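You operate a simulated robot arm through the tools that you are given. There is no shell and no other tool. Be economical: measure what you need, move in short steps, check, and stop when the job is done.

The job below is to be done with a simulated robot arm. You get a single attempt, and the scene is never put back.

Task
Screw the lid on the red jar, stick PASS on the lid and file it in the box marked red.
Fine: push the box shut. Set down upright: jar.

The check looks at the end state, three seconds after you hand in, the way a careful person would. Anything else that was tipped, shoved, dropped, spilled or broken makes it a failure. Lids that push on must go on centred and level and be pressed home; caps that screw on are set level and turned clockwise until they are tight.

Robot
A 6-joint arm with a two-finger parallel gripper, fixed in place. Base frame: the origin is at the foot of the arm, x ahead of it, y to its left, z up; the work surface is at about z = 85. Lengths are in cm, angles in degrees, forces in N, time in s.
With the tool pointing down near the work surface it reaches from about 36 to 82 cm from the base axis. Its first joint turns from -166.0 to 166.0 degrees. Payload 3.91 kg.
The tool frame sits at the grasp point between the pads (the TCP): z along the fingers, y along the line on which they close. The tips reach 3 cm beyond it. The gripper opens to 11 cm. The fingers are 2 cm wide and 1 cm thick; the gripper's body (4.8 by 11.2 cm) begins 5.5 cm behind the TCP.
Orientation is that of the tool frame in the base frame, as a unit quaternion [x, y, z, w]. With the fingers straight down and closing along the base's y, the tool's x points along the base's -x, its y along +y and its z along -z.

Tools
- The arm moves only by the tool servo_tool. Its argument "steps" is a list of rows, each a list of 3 entries, a list of its own where there are three numbers: the turn, a rotation vector about the tool's x, y, z in rad, then the shift along the tool's x, y, z in cm, then the gripper command, from -1 (shut) to 1 (fully open), values between in proportion. In form: [[[ax, ay, az], [dx, dy, dz], grip], ...]. A call has 1 to 8 rows; each row shifts and turns the commanded pose from where the row before left it, along the tool's axes as they then stand. Rows are played at 5 a second. More than 5 cm and 8.6 degrees between two rows, or a gripper value outside its range, and nothing of the call is played. Where a pose cannot be reached the arm comes as near as it can. A force on the tool above 40 N (or 10 N above the force at the start of the call, whichever is more), or a blocked arm, ends the call early, and 0.2 s more pass. Each finger travels about 4.5 cm/s and halts on what it meets, pressing with about 20 N; the grip force reading is that of the motor and also rises with nothing between the fingers. The clock runs only during rows and for 0.2 s after the last one: add rows that do not move to give the fingers time. It gives the time, the measured TCP pose, the force on the tool (base axes), the opening and the grip force at its end, in the units of the frame above (readings bear some noise), with the torque about the TCP (base axes, N m) and any sound that the robot's microphone picked up.
- Cameras (640 x 400 px; columns grow to the right, rows downward): "scene" is fixed at [40.03, -65.05, 156.93]; the picture's right is [1.00, 0.02, 0.00], its down [0.01, -0.67, -0.74] and it looks along [-0.01, 0.74, -0.67] (base axes); focal length 283 px, centre (320, 200). "wrist" rides on the gripper at [7.7, 0.7, -11.4] in the tool frame; the picture's right is [-0.09, 1.00, 0.00], its down [-0.80, -0.07, -0.59] and it looks along [-0.59, -0.05, 0.80] (tool axes); focal length 270 px, centre (320, 200). There is no depth. A picture from a camera that has moved, and an enlarged one, comes with that camera's place and axes in the base frame and with its lens.
- snapshot(camera): a new picture of that camera. No time passes.
- raise_lower(by): slides the trunk up (or, below 0, down) by that many cm; the arm rides with it, the base frame stays. It gives what a move gives, with no picture.
- inspect(camera, box): a new picture of the part [left, top, right, bottom] of that camera's present view, enlarged. No time passes.
- sign_off(): hands the job in; it is judged then, once.

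Work in short steps. Places have to be worked out from the pictures, the camera data and where the tool is seen: move nearer, look again, correct. Check each grasp and each placing, and mend what went wrong. You have 120 turns and 64 pictures in all, those below and enlarged ones among them. Open the gripper and draw the arm clear of the work before you hand the job in, unless the task says otherwise; then end with one line.

The tools are called after "Request:" as name(argument=value, ...) on one line, values as JSON. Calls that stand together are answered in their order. servo_tool: Moves the arm, as the interface text tells. Its arguments: {"type":"object","properties":{"steps":{"type":"array","items":{"type":"array"}}},"required":["steps"]} The other tools are called the same way: raise_lower (by) slides the trunk up or down; snapshot (camera) takes a picture; inspect (camera, box) takes an enlarged picture of a part of a camera's view; sign_off () hands the job in.

At the start:

```text
time: 0.0
tool_pos: [43.28, 35.65, 114.13]
tcp_rot: [0.0, 1.0, -0.001, 0.0]
ft_force: [0.0, 0.1, -0.5]
moment: [-0.01, 0.02, 0.01]
grip_width: 10.99
grasp_force: 0.0
trunk travel left (down, up): [-55.0, 6.0]
```

scene: 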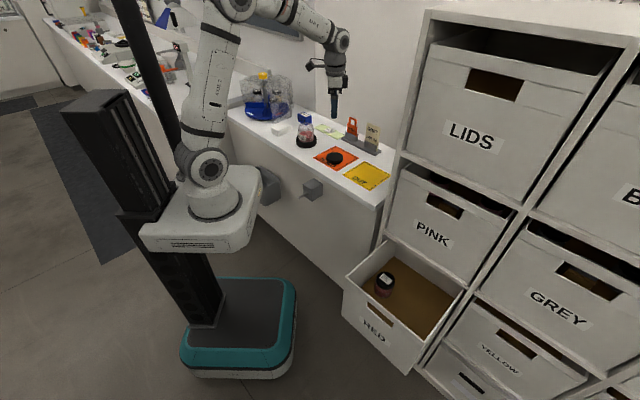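
wrist: 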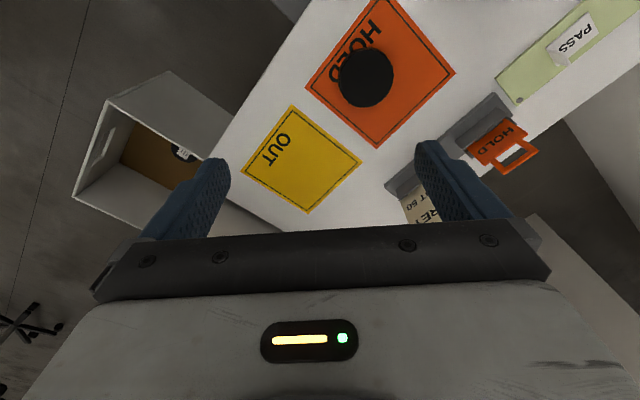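

I'll enlarge the work surface and the boxes to see what is where.

Request:
inspect(camera="scene", box=[230, 60, 410, 200])

Request:
inspect(camera="scene", box=[330, 220, 500, 380])

```text
2.86 times, centred on (320, 130) of scene
camera zoom: at [40.03, -65.05, 156.93], right [1.0, 0.02, 0.0], down [0.01, -0.67, -0.74], along [-0.01, 0.74, -0.67], focal length 810 px, centre (320, 400)
```

zoom: 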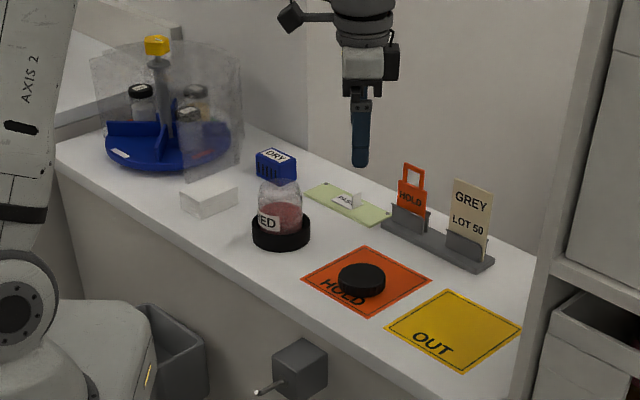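

```text
2.50 times, centred on (415, 300) of scene
camera zoom: at [40.03, -65.05, 156.93], right [1.0, 0.02, 0.0], down [0.01, -0.67, -0.74], along [-0.01, 0.74, -0.67], focal length 708 px, centre (82, -50)
```

zoom: 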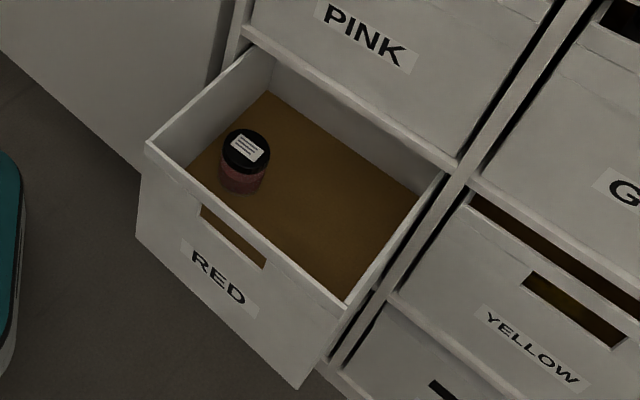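

The jar sits in a black ring holder at about (32, 54), the lid is on the HOLD mat at about (45, 40), and PASS is on a green strip. I move the arm at height to look at the jar and label.

Request:
servo_tool(steps=[[[0, 0, 0], [2.5, 2.5, 0], 1], [[0, 0, 0], [2.5, 2.5, 0], 1], [[0, 0, 0], [2.5, 2.5, 0], 1], [[0, 0, 0], [2.5, 2.5, 0], 1], [[0, 0, 0], [2.5, 2.5, 0], 1], [[0, 0, 0], [2.5, 2.5, 0], 1]])

Request:
snapshot(camera="wrist")

```text
time: 1.4
tool_pos: [28.16, 51.01, 114.24]
tcp_rot: [0.001, 1.0, 0.001, 0.001]
ft_force: [0.6, 0.0, 0.8]
moment: [0.02, -0.02, 0.02]
grip_width: 11.01
grasp_force: 0.1
trunk travel left (down, up): [-55.0, 6.0]
```

```text
59 pictures are left
camera wrist: at [20.42, 51.57, 125.74], right [0.09, 1.0, 0.0], down [0.8, -0.07, 0.59], along [0.59, -0.05, -0.8], focal length 270 px, centre (320, 200)
```

wrist: 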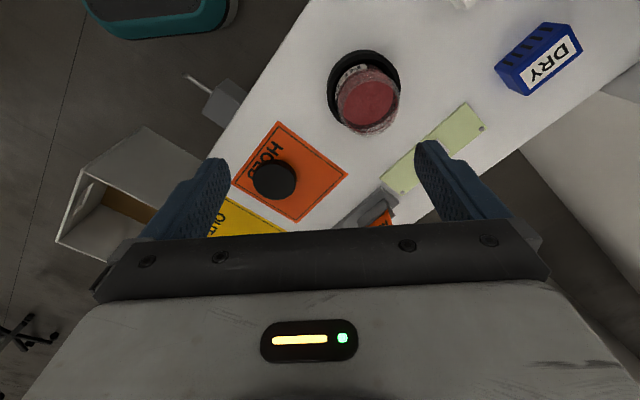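

Request:
inspect(camera="wrist", box=[290, 20, 450, 150])

Request:
inspect(camera="wrist", box=[200, 90, 360, 230])

Request:
inspect(camera="scene", box=[280, 105, 360, 155])

```text
3.08 times, centred on (370, 85) of wrist
camera zoom: at [20.42, 51.57, 125.74], right [0.09, 1.0, 0.0], down [0.8, -0.07, 0.59], along [0.59, -0.05, -0.8], focal length 832 px, centre (166, 554)
```

zoom: 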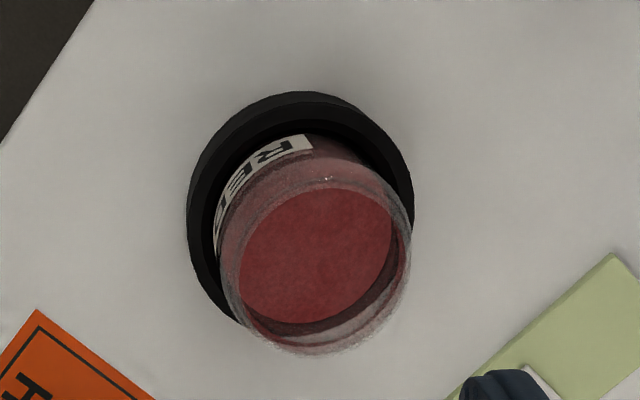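

```text
2.86 times, centred on (280, 160) of wrist
camera zoom: at [20.42, 51.57, 125.74], right [0.09, 1.0, 0.0], down [0.8, -0.07, 0.59], along [0.59, -0.05, -0.8], focal length 772 px, centre (434, 314)
```

zoom: 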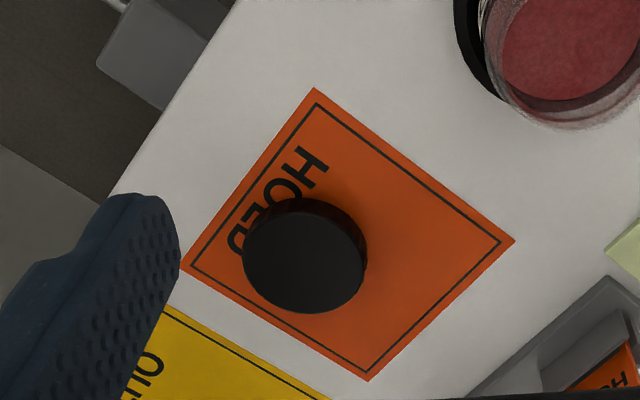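

```text
8.00 times, centred on (320, 130) of scene
camera zoom: at [40.03, -65.05, 156.93], right [1.0, 0.02, 0.0], down [0.01, -0.67, -0.74], along [-0.01, 0.74, -0.67], focal length 2267 px, centre (320, 760)
```

zoom: 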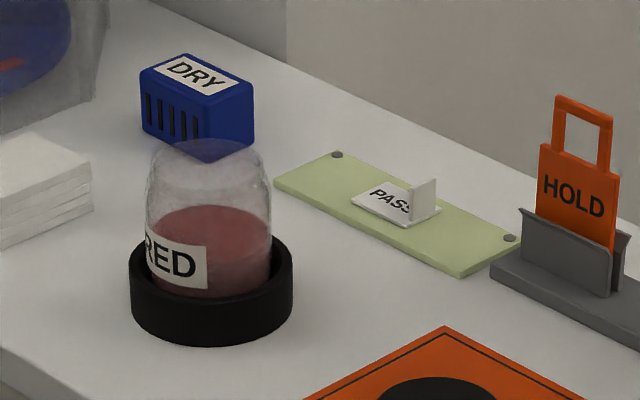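

The jar reads RED, and PASS has an upright tab at one end. First the lid: I move above it (about 44.1, 41.8) and look.

Request:
servo_tool(steps=[[[0, 0, 0], [-4, -2.3, 2], 1], [[0, 0, 0], [-4, -2.3, 2], 1], [[0, 0, 0], [-4, -2.3, 3], 1], [[0, 0, 0], [-3.9, -2.3, 3], 1], [[0, 0, 0], [0, 0, 4], 1], [[0, 0, 0], [0, 0, 4], 1], [[0, 0, 0], [0, 0, 0], 1]])

Request:
snapshot(camera="wrist")

Request:
inspect(camera="scene", box=[290, 110, 390, 180])

```text
refused: row 1 steps farther than a row can; nothing moved
```

```text
55 pictures are left
camera wrist: at [20.42, 51.57, 125.74], right [0.09, 1.0, 0.0], down [0.8, -0.07, 0.59], along [0.59, -0.05, -0.8], focal length 270 px, centre (320, 200)
```

wrist: 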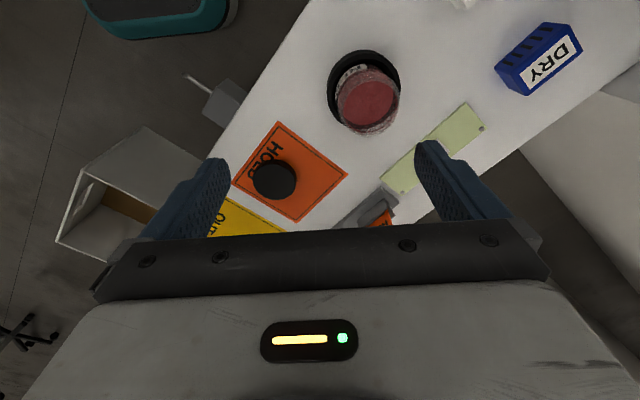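

```text
5.71 times, centred on (340, 145) of scene
camera zoom: at [40.03, -65.05, 156.93], right [1.0, 0.02, 0.0], down [0.01, -0.67, -0.74], along [-0.01, 0.74, -0.67], focal length 1620 px, centre (206, 514)
```

zoom: 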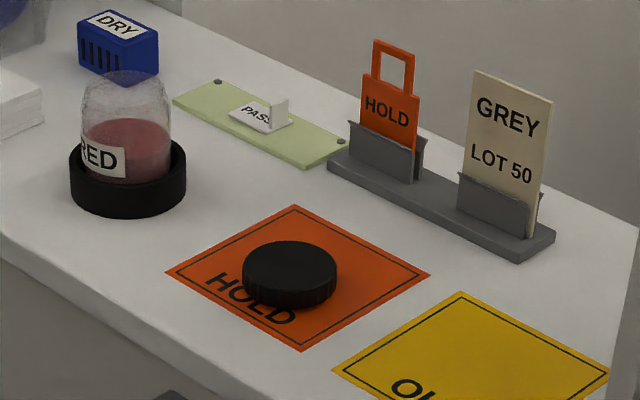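

The row was too long; repeating with shorter rows, and I'll only photograph after the move.

Request:
servo_tool(steps=[[[0, 0, 0], [-4, -2.3, 1], 1], [[0, 0, 0], [-4, -2.3, 1], 1], [[0, 0, 0], [-4, -2.3, 1], 1], [[0, 0, 0], [-3.9, -2.3, 1], 1], [[0, 0, 0], [0, 0, 4], 1], [[0, 0, 0], [0, 0, 4], 1], [[0, 0, 0], [0, 0, 3], 1]])

```text
time: 3.0
tool_pos: [43.91, 41.41, 99.1]
tcp_rot: [0.0, 1.0, 0.001, -0.001]
ft_force: [-0.2, -0.4, -0.3]
moment: [0.0, 0.01, 0.0]
grip_width: 10.98
grasp_force: 0.0
trunk travel left (down, up): [-55.0, 6.0]
```

Request:
snapshot(camera="wrist")

```text
53 pictures are left
camera wrist: at [36.11, 42.05, 110.63], right [0.09, 1.0, 0.0], down [0.8, -0.07, 0.59], along [0.59, -0.05, -0.8], focal length 270 px, centre (320, 200)
```

wrist: 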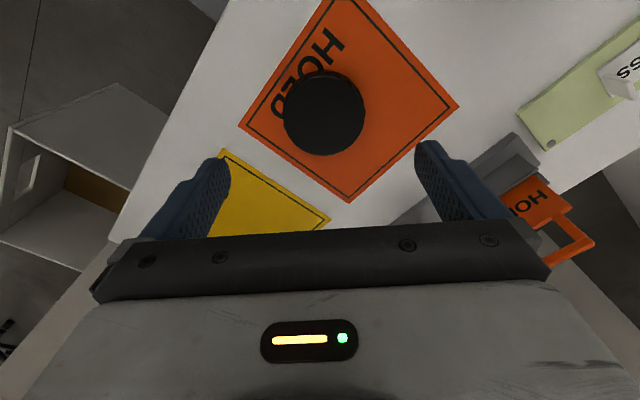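

Lid measured at (44.1, 41.8), about 7 cm wide. Descending around it.

Request:
servo_tool(steps=[[[0, 0, 0], [-0.2, 0.4, 3], 1], [[0, 0, 0], [0, 0, 4], 1], [[0, 0, 0], [0, 0, 2.5], 1], [[0, 0, 0], [0, 0, 0.9], 1], [[0, 0, 0], [0, 0, 0], 1]])

Request:
snapshot(camera="wrist")

Request:
inspect(camera="scene", box=[290, 110, 390, 180])

```text
time: 4.2
tool_pos: [44.16, 41.84, 88.54]
tcp_rot: [0.0, 1.0, 0.0, 0.0]
ft_force: [-0.6, 0.5, -0.2]
moment: [0.05, 0.02, 0.01]
grip_width: 11.0
grasp_force: 0.0
trunk travel left (down, up): [-55.0, 6.0]
```

```text
52 pictures are left
camera wrist: at [36.47, 42.41, 100.14], right [0.09, 1.0, 0.0], down [0.8, -0.07, 0.59], along [0.59, -0.05, -0.8], focal length 270 px, centre (320, 200)
```

wrist: 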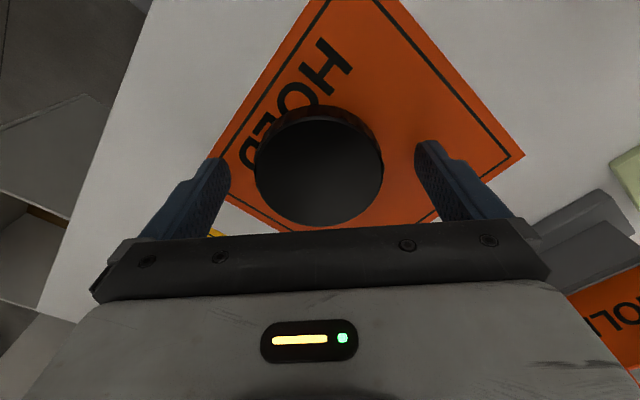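

```text
5.71 times, centred on (340, 145) of scene
camera zoom: at [40.03, -65.05, 156.93], right [1.0, 0.02, 0.0], down [0.01, -0.67, -0.74], along [-0.01, 0.74, -0.67], focal length 1620 px, centre (206, 514)
```

zoom: 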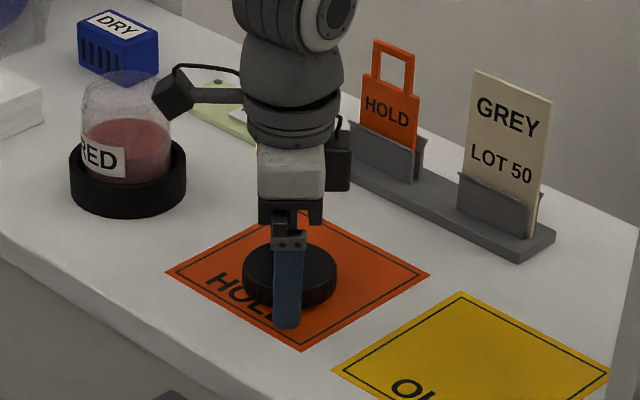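

The lid sits between the fingers; a small x correction, then close.

Request:
servo_tool(steps=[[[0, 0, 0], [0.25, 0, 0], 1], [[0, 0, 0], [0, 0, 0], -1], [[0, 0, 0], [0, 0, 0], -1], [[0, 0, 0], [0, 0, 0], -1], [[0, 0, 0], [0, 0, 0], -1]])

```text
time: 5.4
tool_pos: [44.06, 41.86, 88.7]
tcp_rot: [0.0, 1.0, 0.001, 0.0]
ft_force: [0.0, 0.4, -0.5]
moment: [0.03, 0.0, 0.03]
grip_width: 7.12
grasp_force: 19.4
trunk travel left (down, up): [-55.0, 6.0]
```

Gripped at 7.12 cm. Lifting and moving over the jar.

Request:
servo_tool(steps=[[[0, 0, 0], [0, 0, -4], -1], [[0, 0, 0], [0, 0, -4.5], -1], [[0, 0, 0], [0, 0, -4.5], -1], [[0, 0, 0], [0, 0, -4], -1], [[0, 0, 0], [1.5, 1.5, 0], -1], [[0, 0, 0], [2.5, 2.5, 0], -1], [[0, 0, 0], [2, 2, 0], -1], [[0, 0, 0], [0, 0, 0], -1]])

Request:
snapshot(camera="wrist")

```text
time: 7.2
tool_pos: [38.03, 47.73, 105.46]
tcp_rot: [0.001, 1.0, 0.0, -0.001]
ft_force: [0.1, 1.4, -0.5]
moment: [-0.02, 0.03, 0.02]
grip_width: 7.12
grasp_force: 19.6
trunk travel left (down, up): [-55.0, 6.0]
```

```text
50 pictures are left
camera wrist: at [30.22, 48.34, 117.07], right [0.09, 1.0, 0.0], down [0.8, -0.07, 0.59], along [0.59, -0.05, -0.8], focal length 270 px, centre (320, 200)
```

wrist: 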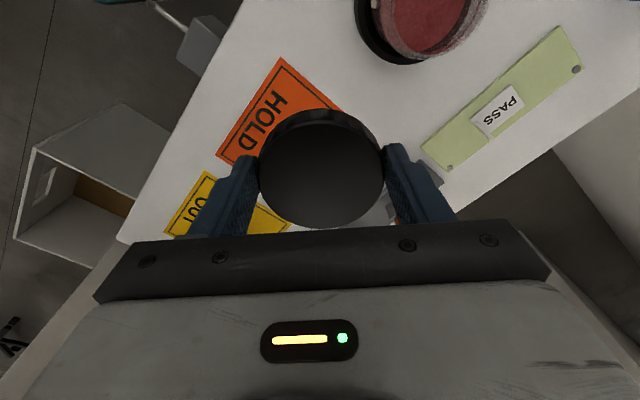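

Lid held level. PASS lies at about (42, 68). I shift so the jar mouth comes fully into view for measuring.

Request:
servo_tool(steps=[[[0, 0, 0], [2.3, 1.2, 0], -1], [[0, 0, 0], [2.3, 1.2, 0], -1], [[0, 0, 0], [0, 0, 0], -1]])

Request:
inspect(camera="wrist", box=[240, 0, 560, 200])

```text
time: 8.0
tool_pos: [33.37, 50.34, 105.69]
tcp_rot: [0.0, 1.0, -0.001, 0.0]
ft_force: [0.4, 0.2, -0.1]
moment: [0.01, 0.03, 0.03]
grip_width: 7.14
grasp_force: 19.7
trunk travel left (down, up): [-55.0, 6.0]
```

```text
2.00 times, centred on (400, 100) of wrist
camera zoom: at [25.68, 50.89, 117.22], right [0.09, 1.0, 0.0], down [0.8, -0.07, 0.59], along [0.59, -0.05, -0.8], focal length 541 px, centre (160, 400)
```

zoom: 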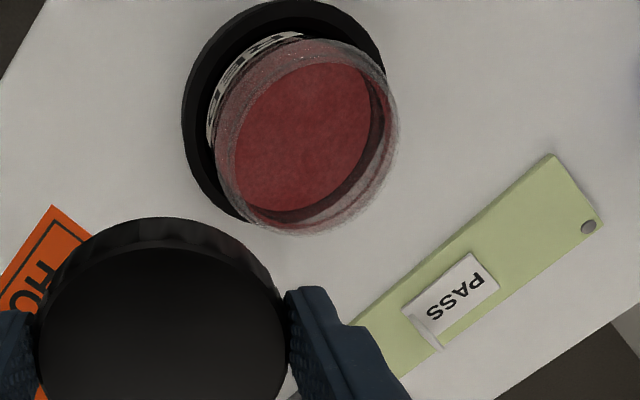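

Request:
inspect(camera="wrist", box=[325, 0, 445, 125])

Request:
inspect(camera="scene", box=[285, 110, 330, 152])

```text
3.20 times, centred on (385, 62) of wrist
camera zoom: at [25.68, 50.89, 117.22], right [0.09, 1.0, 0.0], down [0.8, -0.07, 0.59], along [0.59, -0.05, -0.8], focal length 865 px, centre (112, 640)
```

zoom: 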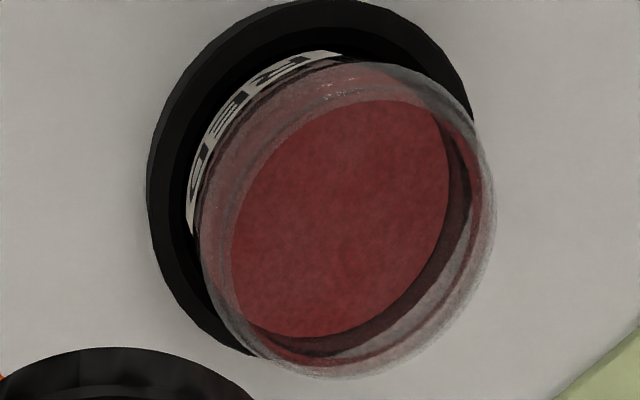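

```text
9.52 times, centred on (308, 131) of scene
camera zoom: at [40.03, -65.05, 156.93], right [1.0, 0.02, 0.0], down [0.01, -0.67, -0.74], along [-0.01, 0.74, -0.67], focal length 2699 px, centre (439, 857)
```

zoom: 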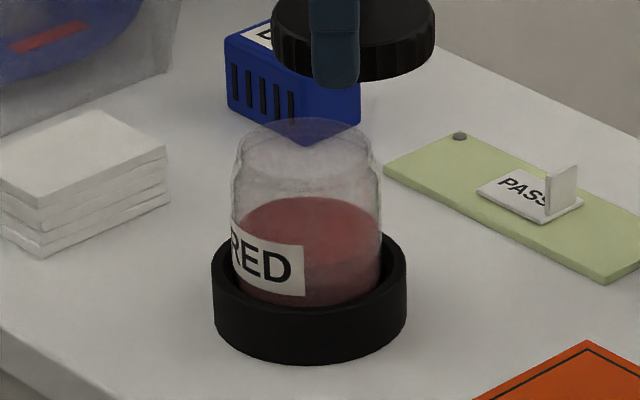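

Jar mouth estimate about (31.05, 56.35), rim z about 94.5. I check the lid's exact seat in the fingers before lowering.

Request:
inspect(camera="wrist", box=[220, 90, 420, 250])

```text
2.50 times, centred on (320, 170) of wrist
camera zoom: at [25.68, 50.89, 117.22], right [0.09, 1.0, 0.0], down [0.8, -0.07, 0.59], along [0.59, -0.05, -0.8], focal length 676 px, centre (320, 275)
```

zoom: 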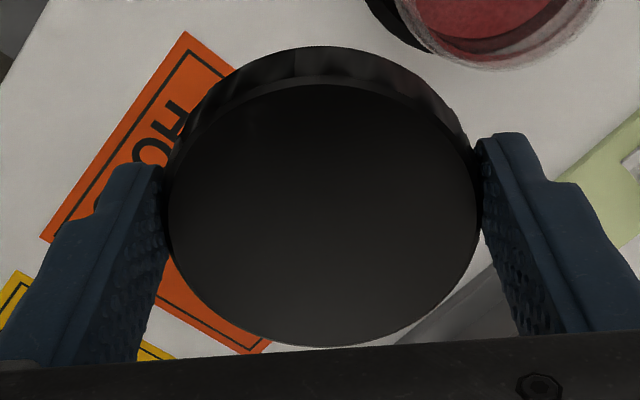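

The lid face is centred roughly 0.7 cm further in x than the TCP. I move over the jar with that offset, staying a few cm above, then compare in the scene view.

Request:
servo_tool(steps=[[[0, 0, 0], [1, 2, 0], -1], [[0, 0, 0], [1, 2, 0], -1], [[0, 0, 0], [1, 2.1, 0], -1], [[0, 0, 0], [0, 0, 3.5], -1], [[0, 0, 0], [0, 0, 0], -1]])

Request:
inspect(camera="scene", box=[283, 95, 333, 152])

Request:
inspect(camera="wrist", box=[220, 60, 420, 250])

```text
time: 9.2
tool_pos: [30.31, 56.55, 102.01]
tcp_rot: [0.0, 1.0, 0.001, 0.0]
ft_force: [-0.3, -0.1, -0.2]
moment: [0.01, 0.03, -0.01]
grip_width: 7.12
grasp_force: 20.2
trunk travel left (down, up): [-55.0, 6.0]
```

```text
7.02 times, centred on (308, 124) of scene
camera zoom: at [40.03, -65.05, 156.93], right [1.0, 0.02, 0.0], down [0.01, -0.67, -0.74], along [-0.01, 0.74, -0.67], focal length 1989 px, centre (404, 737)
```

zoom: 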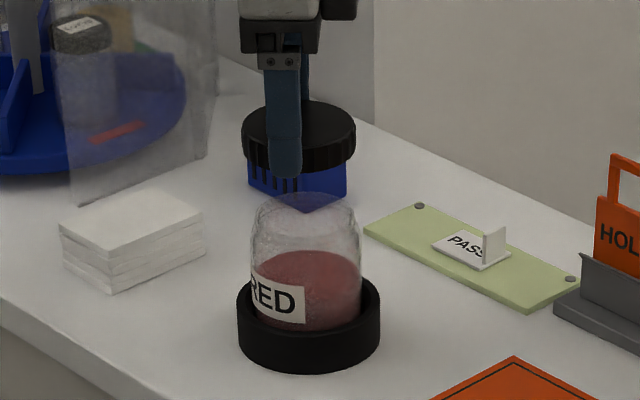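

```text
2.11 times, centred on (320, 155) of wrist
camera zoom: at [22.6, 57.08, 113.68], right [0.09, 1.0, 0.0], down [0.8, -0.07, 0.59], along [0.59, -0.05, -0.8], focal length 569 px, centre (320, 295)
```

zoom: 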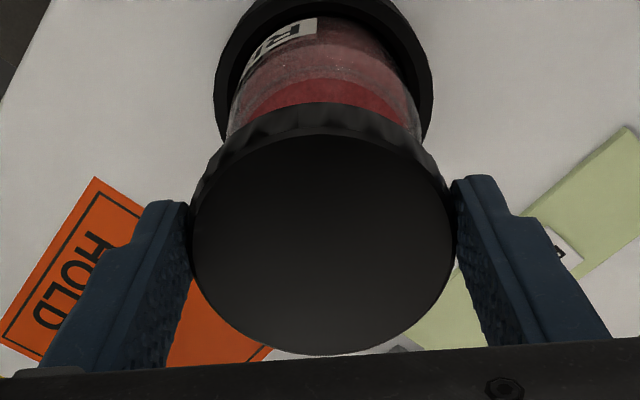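

Relative to the jar the lid is off by about −0.25 cm in x and −0.1 in y. Correcting and lowering gently toward contact.

Request:
servo_tool(steps=[[[0, 0, 0], [-0.27, 0.1, 0], -1], [[0, 0, 0], [0, 0, 1.5], -1], [[0, 0, 0], [0, 0, 1], -1], [[0, 0, 0], [0, 0, 0.5], -1], [[0, 0, 0], [0, 0, 0], -1]])

Request:
inspect(camera="scene", box=[283, 105, 333, 152])

```text
time: 10.4
tool_pos: [30.72, 56.5, 99.12]
tcp_rot: [-0.001, 1.0, 0.001, 0.0]
ft_force: [0.0, 0.2, 1.0]
moment: [-0.03, -0.01, -0.01]
grip_width: 7.17
grasp_force: 19.9
trunk travel left (down, up): [-55.0, 6.0]
```

```text
8.51 times, centred on (308, 128) of scene
camera zoom: at [40.03, -65.05, 156.93], right [1.0, 0.02, 0.0], down [0.01, -0.67, -0.74], along [-0.01, 0.74, -0.67], focal length 2412 px, centre (422, 808)
```

zoom: 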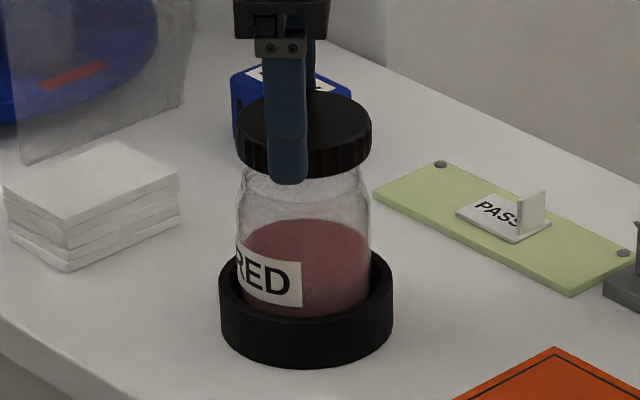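

Well aligned in the scene view. Lowering in small steps to contact.

Request:
servo_tool(steps=[[[0, 0, 0], [0, 0, 0.4], -1], [[0, 0, 0], [0, 0, 0.4], -1], [[0, 0, 0], [0, 0, 0.4], -1], [[0, 0, 0], [0, 0, 0.3], -1], [[0, 0, 0], [0, 0, 0.0], -1]])

```text
time: 11.6
tool_pos: [30.73, 56.33, 97.49]
tcp_rot: [-0.001, 1.0, 0.0, 0.0]
ft_force: [0.4, 1.0, -0.4]
moment: [-0.02, 0.02, 0.02]
grip_width: 7.13
grasp_force: 20.4
trunk travel left (down, up): [-55.0, 6.0]
```

Request:
servo_tool(steps=[[[0, 0, 0], [0, 0, 0.25], -1], [[0, 0, 0], [0, 0, 0.25], -1], [[0, 0, 0], [0, 0, 0], -1]])

Request:
inspect(camera="scene", box=[283, 105, 333, 152])

```text
time: 12.4
tool_pos: [30.76, 56.5, 97.06]
tcp_rot: [0.001, 1.0, 0.0, 0.0]
ft_force: [0.4, -0.8, -0.4]
moment: [0.0, 0.0, -0.03]
grip_width: 7.13
grasp_force: 19.3
trunk travel left (down, up): [-55.0, 6.0]
```

```text
8.51 times, centred on (308, 128) of scene
camera zoom: at [40.03, -65.05, 156.93], right [1.0, 0.02, 0.0], down [0.01, -0.67, -0.74], along [-0.01, 0.74, -0.67], focal length 2412 px, centre (422, 808)
```

zoom: 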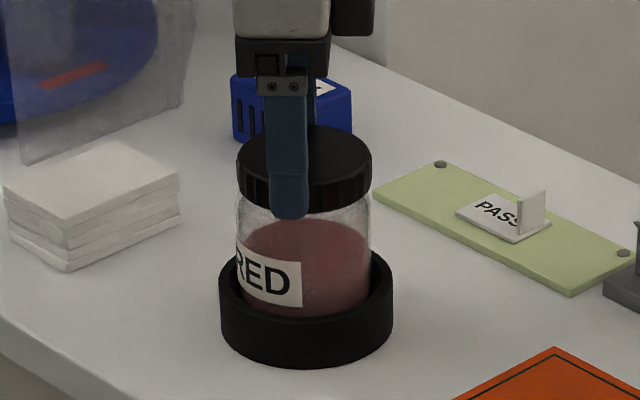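

The lid is over the neck with no side load. Continue down to contact.

Request:
servo_tool(steps=[[[0, 0, 0], [0, 0, 0.2], -1], [[0, 0, 0], [0, 0, 0.2], -1], [[0, 0, 0], [0, 0, 0], -1]])

```text
time: 13.2
tool_pos: [30.71, 56.6, 96.76]
tcp_rot: [0.001, 1.0, -0.001, 0.0]
ft_force: [0.0, 0.4, -1.7]
moment: [-0.03, 0.02, -0.01]
grip_width: 7.14
grasp_force: 20.0
trunk travel left (down, up): [-55.0, 6.0]
```

Request:
servo_tool(steps=[[[0, 0, 0], [0, 0, 0.15], -1], [[0, 0, 0], [0, 0, 0.15], -1], [[0, 0, 0], [0, 0, 0], -1]])

```text
time: 14.0
tool_pos: [30.66, 56.43, 96.63]
tcp_rot: [0.0, 1.0, 0.002, 0.002]
ft_force: [-1.3, 1.2, 15.4]
moment: [-0.12, -0.02, -0.01]
grip_width: 7.11
grasp_force: 20.0
trunk travel left (down, up): [-55.0, 6.0]
```

Contact at z ≈ 96.65 with 15 N. Now turning clockwise with a light downward follow.

Request:
servo_tool(steps=[[[0, 0, 0.14], [0, 0, 0], -1], [[0, 0, 0.14], [0, 0, 0], -1], [[0, 0, 0.14], [0, 0, 0.02], -1], [[0, 0, 0.14], [0, 0, 0.02], -1], [[0, 0, 0.14], [0, 0, 0.02], -1], [[0, 0, 0.14], [0, 0, 0.02], -1]])

```text
time: 15.4
tool_pos: [30.72, 56.65, 96.44]
tcp_rot: [0.409, 0.913, 0.003, 0.0]
ft_force: [7.3, 18.8, 24.9]
moment: [0.89, -0.69, 0.37]
grip_width: 7.13
grasp_force: 19.9
trunk travel left (down, up): [-55.0, 6.0]
```

The turn drew a side load since the lid centre is off the TCP. I shift the tool to relieve it and check.

Request:
servo_tool(steps=[[[0, 0, 0], [0.12, 0.26, 0], -1], [[0, 0, 0], [0.11, 0.26, 0], -1], [[0, 0, 0], [0, 0, 0], -1]])

```text
time: 16.2
tool_pos: [30.76, 56.72, 96.29]
tcp_rot: [0.408, 0.913, -0.001, 0.0]
ft_force: [5.6, 1.1, 18.9]
moment: [-0.43, -0.48, 0.05]
grip_width: 7.14
grasp_force: 19.7
trunk travel left (down, up): [-55.0, 6.0]
```

Side load mostly gone. Opening to regrasp centred on the jar axis.

Request:
servo_tool(steps=[[[0, 0, 0], [0, 0, 0], 0.6], [[0, 0, 0], [0, 0, 0], 0.6], [[0, 0, 0], [0, 0, 0], 0.6]])

Request:
inspect(camera="wrist", box=[200, 60, 440, 250])

Request:
inspect(camera="scene", box=[283, 105, 333, 152])

```text
time: 17.0
tool_pos: [30.93, 56.92, 96.3]
tcp_rot: [0.408, 0.913, 0.0, 0.0]
ft_force: [-1.2, -0.1, 0.0]
moment: [-0.01, -0.02, 0.01]
grip_width: 8.79
grasp_force: 0.1
trunk travel left (down, up): [-55.0, 6.0]
```

```text
2.11 times, centred on (320, 155) of wrist
camera zoom: at [26.24, 63.06, 107.83], right [0.8, 0.6, 0.0], down [0.48, -0.64, 0.59], along [0.36, -0.48, -0.8], focal length 569 px, centre (320, 295)
```

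zoom: 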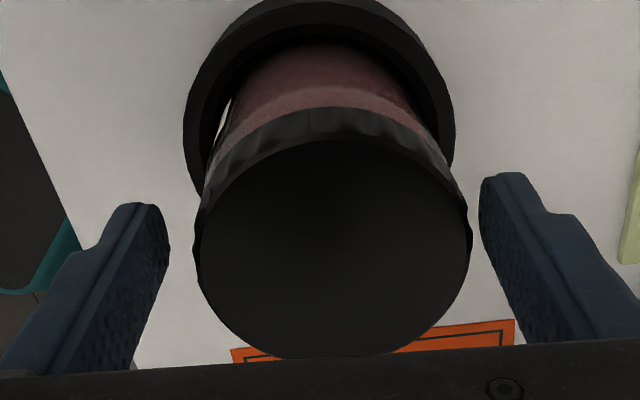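

```text
8.51 times, centred on (308, 128) of scene
camera zoom: at [40.03, -65.05, 156.93], right [1.0, 0.02, 0.0], down [0.01, -0.67, -0.74], along [-0.01, 0.74, -0.67], focal length 2412 px, centre (422, 808)
```

zoom: 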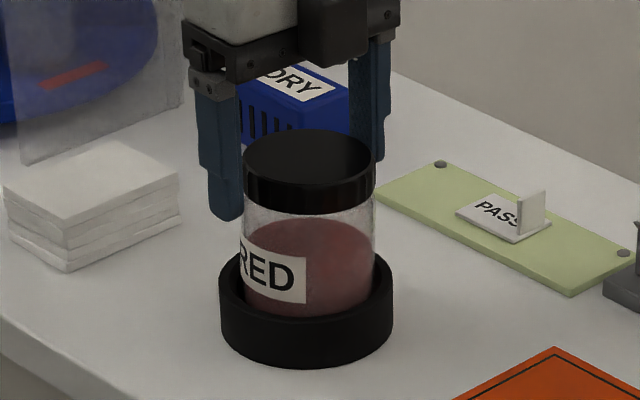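

The lid sits level; it is about 0.8 cm forward and 0.35 cm to the side of the TCP. Recentring the tool on it and regripping.

Request:
servo_tool(steps=[[[0, 0, 0], [-0.8, 0.35, 0.1], 0.6], [[0, 0, 0], [0, 0, 0], -1], [[0, 0, 0], [0, 0, 0], -1], [[0, 0, 0], [0, 0, 0], -1]])

Request:
inspect(camera="wrist", box=[200, 60, 440, 250])

```text
time: 18.0
tool_pos: [31.63, 56.49, 96.34]
tcp_rot: [0.407, 0.913, -0.001, 0.0]
ft_force: [-4.7, -2.1, 0.6]
moment: [-0.15, 0.39, 0.02]
grip_width: 7.3
grasp_force: 20.1
trunk travel left (down, up): [-55.0, 6.0]
```

```text
2.11 times, centred on (320, 155) of wrist
camera zoom: at [27.02, 62.66, 107.77], right [0.8, 0.6, 0.0], down [0.48, -0.64, 0.59], along [0.36, -0.48, -0.8], focal length 569 px, centre (320, 295)
```

zoom: 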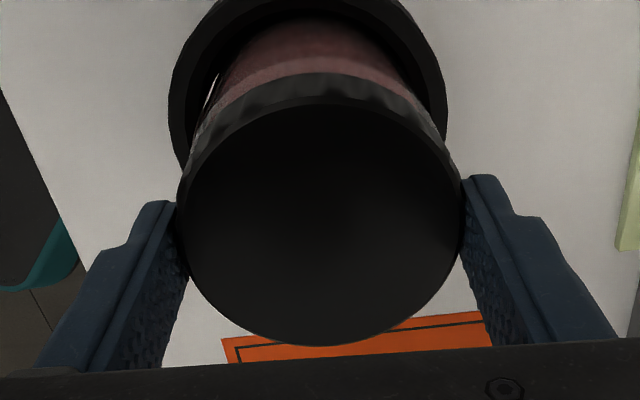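

Now centred. Continuing to turn clockwise.

Request:
servo_tool(steps=[[[0, 0, 0], [0, 0, 0.1], -1], [[0, 0, 0.14], [0, 0, 0.1], -1], [[0, 0, 0.14], [0, 0, 0.05], -1], [[0, 0, 0.14], [0, 0, 0.03], -1], [[0, 0, 0.14], [0, 0, 0.03], -1], [[0, 0, 0.14], [0, 0, 0.02], -1], [[0, 0, 0.14], [0, 0, 0.02], -1]])

```text
time: 19.6
tool_pos: [31.53, 56.53, 96.07]
tcp_rot: [0.745, 0.667, 0.002, 0.0]
ft_force: [-16.3, -12.0, 10.9]
moment: [-0.55, 1.32, 0.73]
grip_width: 7.36
grasp_force: 19.5
trunk travel left (down, up): [-55.0, 6.0]
```

A side load builds toward −x,−y and the grip reads wider. I relieve it and look for tilt.

Request:
servo_tool(steps=[[[0, 0, 0], [-0.12, -0.15, 0], -1], [[0, 0, 0], [-0.1, -0.15, 0], -1], [[0, 0, 0], [0, 0, 0], -1]])

Request:
inspect(camera="scene", box=[283, 105, 333, 152])

Request:
inspect(camera="wrist", box=[200, 60, 440, 250])

```text
time: 20.4
tool_pos: [31.41, 56.46, 95.94]
tcp_rot: [0.745, 0.667, 0.002, -0.001]
ft_force: [-5.4, 1.9, 8.4]
moment: [0.55, 0.34, 0.23]
grip_width: 7.3
grasp_force: 19.8
trunk travel left (down, up): [-55.0, 6.0]
```

```text
8.51 times, centred on (308, 128) of scene
camera zoom: at [40.03, -65.05, 156.93], right [1.0, 0.02, 0.0], down [0.01, -0.67, -0.74], along [-0.01, 0.74, -0.67], focal length 2412 px, centre (422, 808)
```

zoom: 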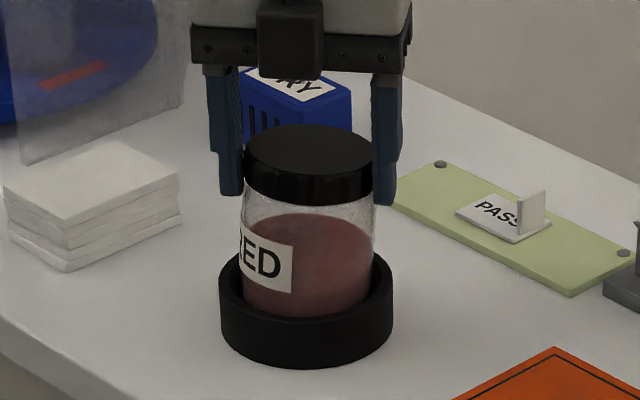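

```text
2.11 times, centred on (320, 155) of wrist
camera zoom: at [32.9, 63.96, 107.58], right [0.98, -0.2, 0.0], down [-0.16, -0.79, 0.59], along [-0.11, -0.58, -0.81], focal length 569 px, centre (320, 295)
```

zoom: 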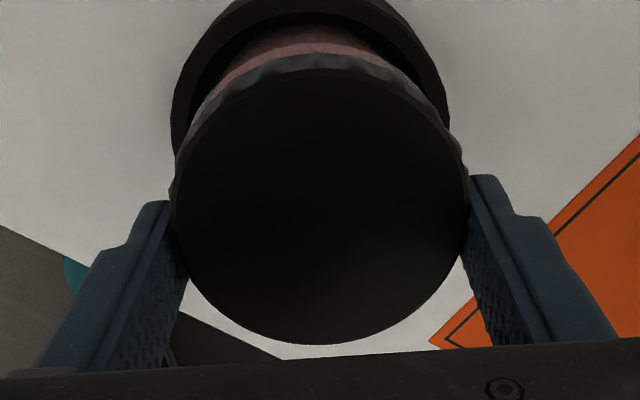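

The fingertips now reach below the lid and are pinching the glass (7.3 cm, label turned slightly). I open, raise, and look again.

Request:
servo_tool(steps=[[[0, 0, 0], [0, 0, 0], 0.6], [[0, 0, 0], [0, 0, 0], 0.6], [[0, 0, 0], [0, 0, -1.5], 0.6], [[0, 0, 0], [0, 0, -1.5], 0.6], [[0, 0, 0], [0, 0, 0], 0.6]])

Request:
inspect(camera="scene", box=[290, 112, 326, 150])

Request:
inspect(camera="wrist", box=[200, 60, 440, 250])

```text
time: 21.6
tool_pos: [31.47, 56.41, 98.84]
tcp_rot: [0.744, 0.668, -0.001, 0.001]
ft_force: [0.4, 0.0, 0.4]
moment: [-0.04, -0.02, 0.01]
grip_width: 8.8
grasp_force: 0.0
trunk travel left (down, up): [-55.0, 6.0]
```

```text
10.53 times, centred on (308, 131) of scene
camera zoom: at [40.03, -65.05, 156.93], right [1.0, 0.02, 0.0], down [0.01, -0.67, -0.74], along [-0.01, 0.74, -0.67], focal length 2983 px, centre (446, 926)
```

zoom: 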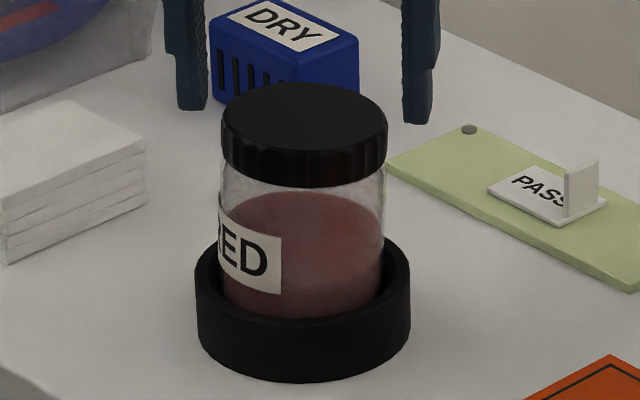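

```text
2.11 times, centred on (320, 155) of wrist
camera zoom: at [33.01, 63.88, 110.36], right [0.98, -0.2, 0.0], down [-0.16, -0.79, 0.59], along [-0.12, -0.58, -0.8], focal length 569 px, centre (320, 295)
```

zoom: 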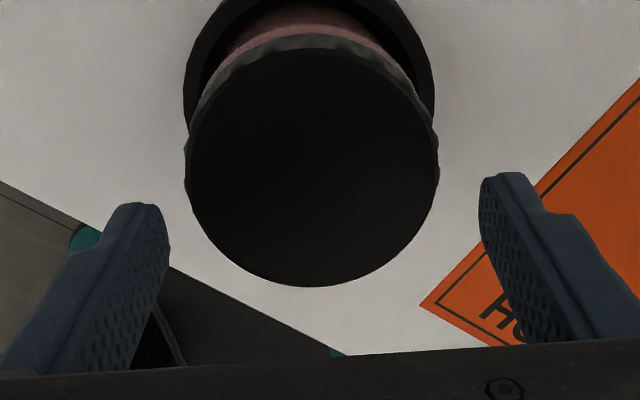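

Request:
inspect(camera="scene", box=[298, 114, 318, 134])

Request:
inspect(camera="wrist", box=[270, 50, 395, 200])

```text
16.00 times, centred on (308, 124) of scene
camera zoom: at [40.03, -65.05, 156.93], right [1.0, 0.02, 0.0], down [0.01, -0.67, -0.74], along [-0.01, 0.74, -0.67], focal length 4535 px, centre (512, 1416)
```

zoom: 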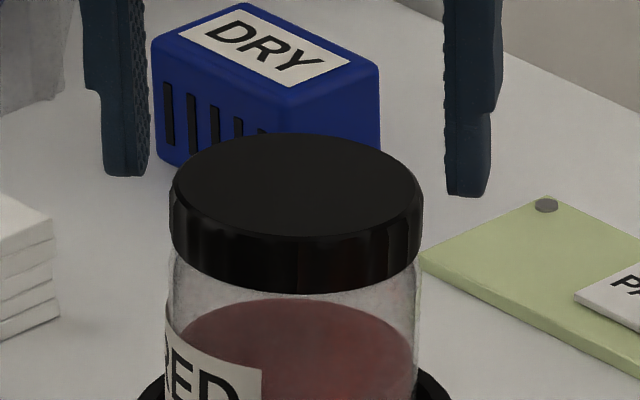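

```text
2.67 times, centred on (332, 125) of wrist
camera zoom: at [33.01, 63.88, 110.36], right [0.98, -0.2, 0.0], down [-0.16, -0.79, 0.59], along [-0.12, -0.58, -0.8], focal length 721 px, centre (287, 400)
```

zoom: 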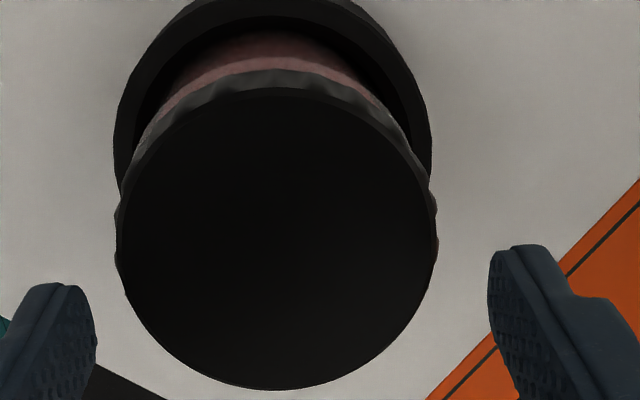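

The lid and perhaps the jar lean slightly toward +x+y. I back off upward for a view of the whole jar in its ring.

Request:
servo_tool(steps=[[[0, 0, 0], [0, 0, -4], 0.6], [[0, 0, 0], [2, 0, -3], 0.6], [[0, 0, 0], [3, 0, 0], 0.6], [[0, 0, 0], [0, 0, 0], 0.6]])

Request:
inspect(camera="wrist", box=[240, 40, 400, 200])

Request:
inspect(camera="scene", box=[292, 112, 324, 152])

```text
time: 22.6
tool_pos: [32.07, 61.42, 105.85]
tcp_rot: [0.745, 0.667, 0.0, 0.0]
ft_force: [-0.1, 0.0, 0.2]
moment: [-0.02, -0.02, -0.02]
grip_width: 8.78
grasp_force: 0.0
trunk travel left (down, up): [-55.0, 6.0]
```

```text
2.50 times, centred on (320, 120) of wrist
camera zoom: at [33.53, 68.84, 117.38], right [0.98, -0.2, 0.0], down [-0.16, -0.79, 0.59], along [-0.12, -0.58, -0.8], focal length 676 px, centre (320, 400)
```

zoom: 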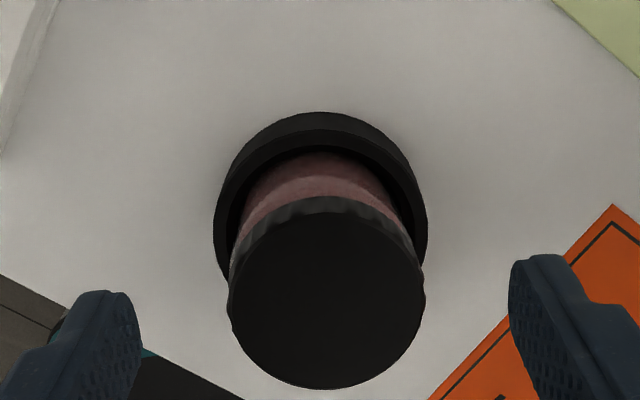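

```text
10.00 times, centred on (308, 132) of scene
camera zoom: at [40.03, -65.05, 156.93], right [1.0, 0.02, 0.0], down [0.01, -0.67, -0.74], along [-0.01, 0.74, -0.67], focal length 2834 px, centre (440, 880)
```

zoom: 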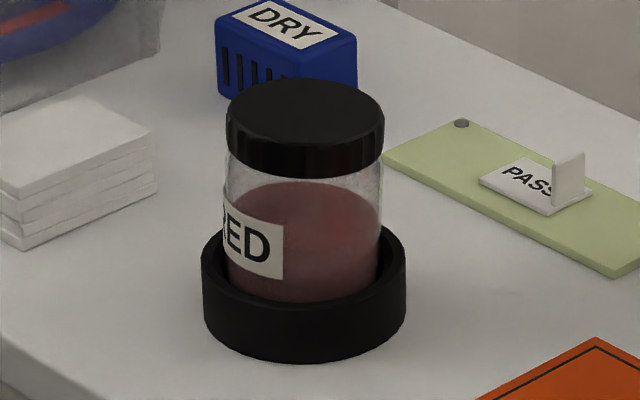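

The jar has been left jammed about 4° off vertical in the snug ring (ring centre ≈ (31.05, 57.0), lid ≈ (31.4, 57.3)). I turn the gripper so it closes along the lean and go above the lid.

Request:
servo_tool(steps=[[[0, 0, -0.14], [0, 0, 0], 0.9], [[0, 0, -0.14], [0, 0, 0], 0.9], [[0, 0, -0.14], [0, 0, 0], 0.9], [[0, 0, -0.14], [0, 0, 0], 0.9], [[0, 0, -0.14], [0, 0, 0], 0.9], [[0, 0, -0.14], [0, 0, 0], 0.9], [[0, 0, 0], [-2.6, -3.28, 0], 0.9], [[0, 0, 0], [0, 0, 2], 0.9]])

```text
time: 24.4
tool_pos: [31.45, 57.19, 103.74]
tcp_rot: [0.407, 0.913, 0.0, 0.0]
ft_force: [0.4, -0.1, 0.5]
moment: [0.0, -0.02, -0.01]
grip_width: 10.47
grasp_force: 0.1
trunk travel left (down, up): [-55.0, 6.0]
```

Request:
servo_tool(steps=[[[0, 0, 0], [0, 0, 4], 0.9], [[0, 0, 0], [0, 0, 2.5], 0.9], [[0, 0, 0], [0, 0, 0], 0.2], [[0, 0, 0], [0, 0, 0], -1], [[0, 0, 0], [0, 0, 0], -1], [[0, 0, 0], [0, 0, 0], -1]])

```text
time: 25.8
tool_pos: [31.36, 57.11, 97.51]
tcp_rot: [0.407, 0.914, 0.0, -0.001]
ft_force: [-0.4, -1.0, 0.1]
moment: [-0.06, -0.03, 0.02]
grip_width: 7.06
grasp_force: 19.6
trunk travel left (down, up): [-55.0, 6.0]
```

Gripped on the lid only (7.06). Shifting toward the ring centre to stand the jar upright.

Request:
servo_tool(steps=[[[0, 0, 0], [0, -0.15, 0], -1], [[0, 0, 0], [0, -0.15, 0], -1], [[0, 0, 0], [0, -0.14, 0.05], -1], [[0, 0, 0], [0, 0, 0], -1]])

Request:
inspect(camera="scene", box=[292, 112, 324, 152])

```text
time: 26.8
tool_pos: [31.14, 56.94, 97.49]
tcp_rot: [0.407, 0.913, 0.001, 0.0]
ft_force: [13.6, 1.8, 7.2]
moment: [0.23, -0.92, -0.01]
grip_width: 7.08
grasp_force: 20.2
trunk travel left (down, up): [-55.0, 6.0]
```

```text
10.00 times, centred on (308, 132) of scene
camera zoom: at [40.03, -65.05, 156.93], right [1.0, 0.02, 0.0], down [0.01, -0.67, -0.74], along [-0.01, 0.74, -0.67], focal length 2834 px, centre (440, 880)
```

zoom: 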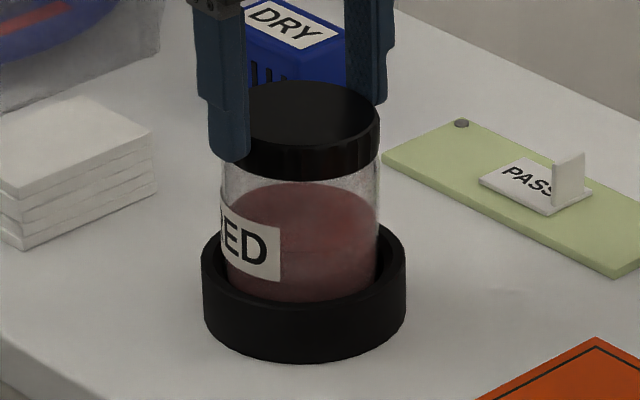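

The jar looks nearly upright. Turn a little with slight downward press and check loads.

Request:
servo_tool(steps=[[[0, 0, 0], [0, 0, 0.1], -1], [[0, 0, 0.12], [0, 0, 0.05], -1], [[0, 0, 0.12], [0, 0, 0.03], -1], [[0, 0, 0.12], [0, 0, 0], -1], [[0, 0, 0], [0, 0, 0], -1]])

Request:
inspect(camera="wrist", box=[200, 60, 440, 250])

Request:
inspect(camera="scene", box=[292, 112, 324, 152])

```text
time: 28.0
tool_pos: [31.02, 56.95, 97.11]
tcp_rot: [0.565, 0.825, -0.001, 0.0]
ft_force: [6.6, -2.4, 12.1]
moment: [-0.02, -0.51, -0.01]
grip_width: 7.04
grasp_force: 19.9
trunk travel left (down, up): [-55.0, 6.0]
```

```text
2.11 times, centred on (320, 155) of wrist
camera zoom: at [28.81, 64.2, 108.77], right [0.96, 0.28, 0.0], down [0.22, -0.77, 0.59], along [0.16, -0.57, -0.8], focal length 569 px, centre (320, 295)
```

zoom: 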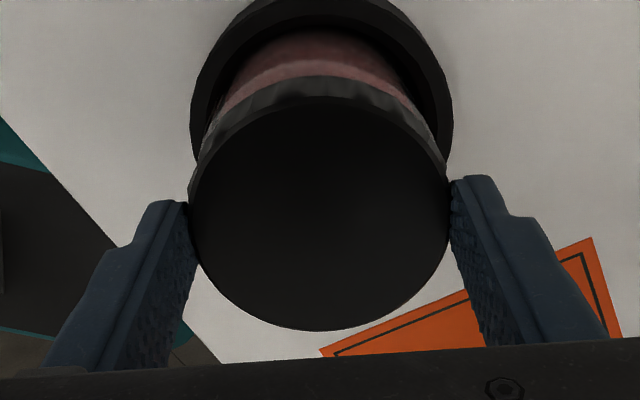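

```text
10.00 times, centred on (308, 132) of scene
camera zoom: at [40.03, -65.05, 156.93], right [1.0, 0.02, 0.0], down [0.01, -0.67, -0.74], along [-0.01, 0.74, -0.67], focal length 2834 px, centre (440, 880)
```

zoom: 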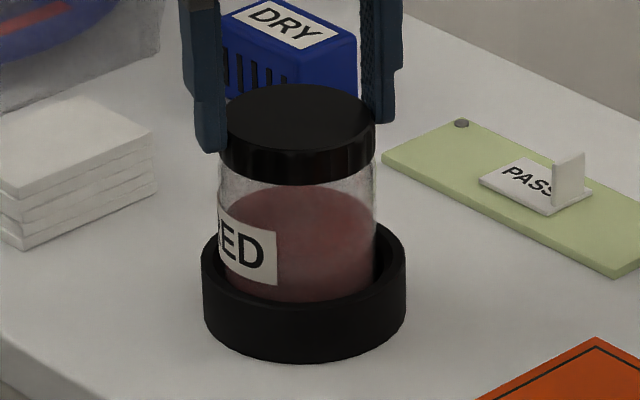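

Upright, level, and centred now with low torque. Continue turning with light press.

Request:
servo_tool(steps=[[[0, 0, 0.14], [0, 0, 0.03], -1], [[0, 0, 0.14], [0, 0, 0.03], -1], [[0, 0, 0.14], [0, 0, 0.03], -1], [[0, 0, 0.14], [0, 0, 0.03], -1], [[0, 0, 0.14], [0, 0, 0.03], -1], [[0, 0, 0.14], [0, 0, 0.03], -1], [[0, 0, 0.14], [0, 0, 0.03], -1], [[0, 0, 0], [0, 0, 0], -1]])

Request:
inspect(camera="scene", box=[292, 112, 324, 152])

```text
time: 29.4
tool_pos: [32.07, 56.4, 97.2]
tcp_rot: [0.818, 0.575, -0.005, -0.018]
ft_force: [-9.2, 0.8, 10.1]
moment: [-0.1, 0.67, -0.02]
grip_width: 7.1
grasp_force: 20.3
out of reach, approached as far as the arm can: row 5, 6
trunk travel left (down, up): [-55.0, 6.0]
stopped in row 6: the force on the tool passed its limit at 55 N (the readings are from after the stop); the commanded pose is now the measured one
```

```text
10.00 times, centred on (308, 132) of scene
camera zoom: at [40.03, -65.05, 156.93], right [1.0, 0.02, 0.0], down [0.01, -0.67, -0.74], along [-0.01, 0.74, -0.67], focal length 2834 px, centre (440, 880)
```

zoom: 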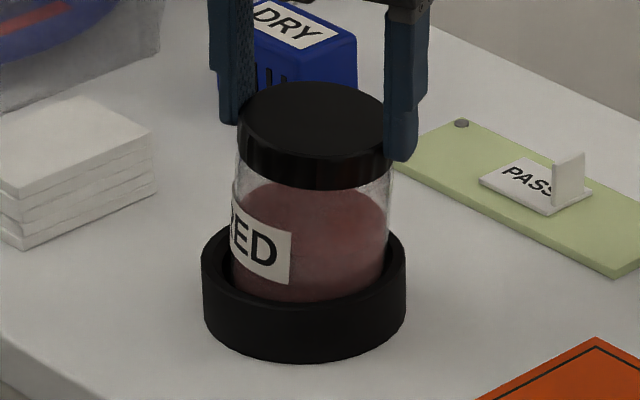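

The wrist hit its turn limit near yaw 105° and dragged the jar sideways. I bring the tool back over the ring centre and level it before letting go.

Request:
servo_tool(steps=[[[-0.018, -0.006, -0.05], [0.07, -0.35, 0], -1], [[-0.017, -0.006, -0.05], [0.07, -0.4, 0], -1], [[0, 0, 0], [0.08, -0.4, 0], -1], [[0, 0, 0], [0, 0, 0], -1]])

Request:
inspect(camera="scene", box=[292, 112, 324, 152])

```text
time: 30.4
tool_pos: [31.31, 56.72, 97.01]
tcp_rot: [0.788, 0.615, 0.001, 0.001]
ft_force: [10.2, -3.1, 5.9]
moment: [-0.33, -0.8, 0.02]
grip_width: 7.07
grasp_force: 20.0
trunk travel left (down, up): [-55.0, 6.0]
```

```text
10.00 times, centred on (308, 132) of scene
camera zoom: at [40.03, -65.05, 156.93], right [1.0, 0.02, 0.0], down [0.01, -0.67, -0.74], along [-0.01, 0.74, -0.67], focal length 2834 px, centre (440, 880)
```

zoom: 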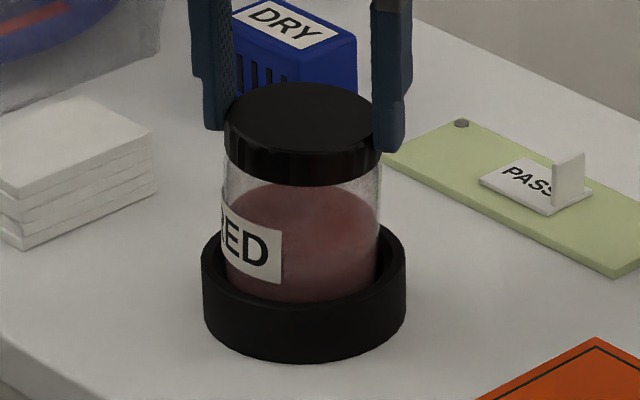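

Request:
servo_tool(steps=[[[0, 0, 0], [0.1, -0.2, 0], -1], [[0, 0, 0], [0.1, -0.2, 0.05], -1], [[0, 0, 0], [0, 0, 0], -1]])

Request:
inspect(camera="scene", box=[292, 112, 324, 152])

```text
time: 31.2
tool_pos: [31.0, 57.05, 97.2]
tcp_rot: [0.788, 0.615, 0.001, 0.0]
ft_force: [13.9, -4.9, 11.0]
moment: [-0.41, -0.99, 0.05]
grip_width: 7.03
grasp_force: 20.0
trunk travel left (down, up): [-55.0, 6.0]
```

```text
10.00 times, centred on (308, 132) of scene
camera zoom: at [40.03, -65.05, 156.93], right [1.0, 0.02, 0.0], down [0.01, -0.67, -0.74], along [-0.01, 0.74, -0.67], focal length 2834 px, centre (440, 880)
```

zoom: 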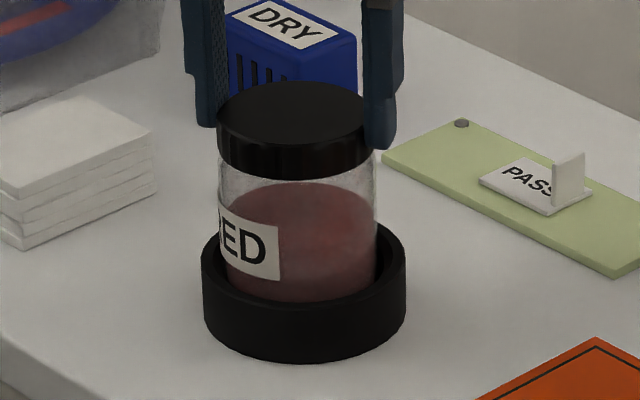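

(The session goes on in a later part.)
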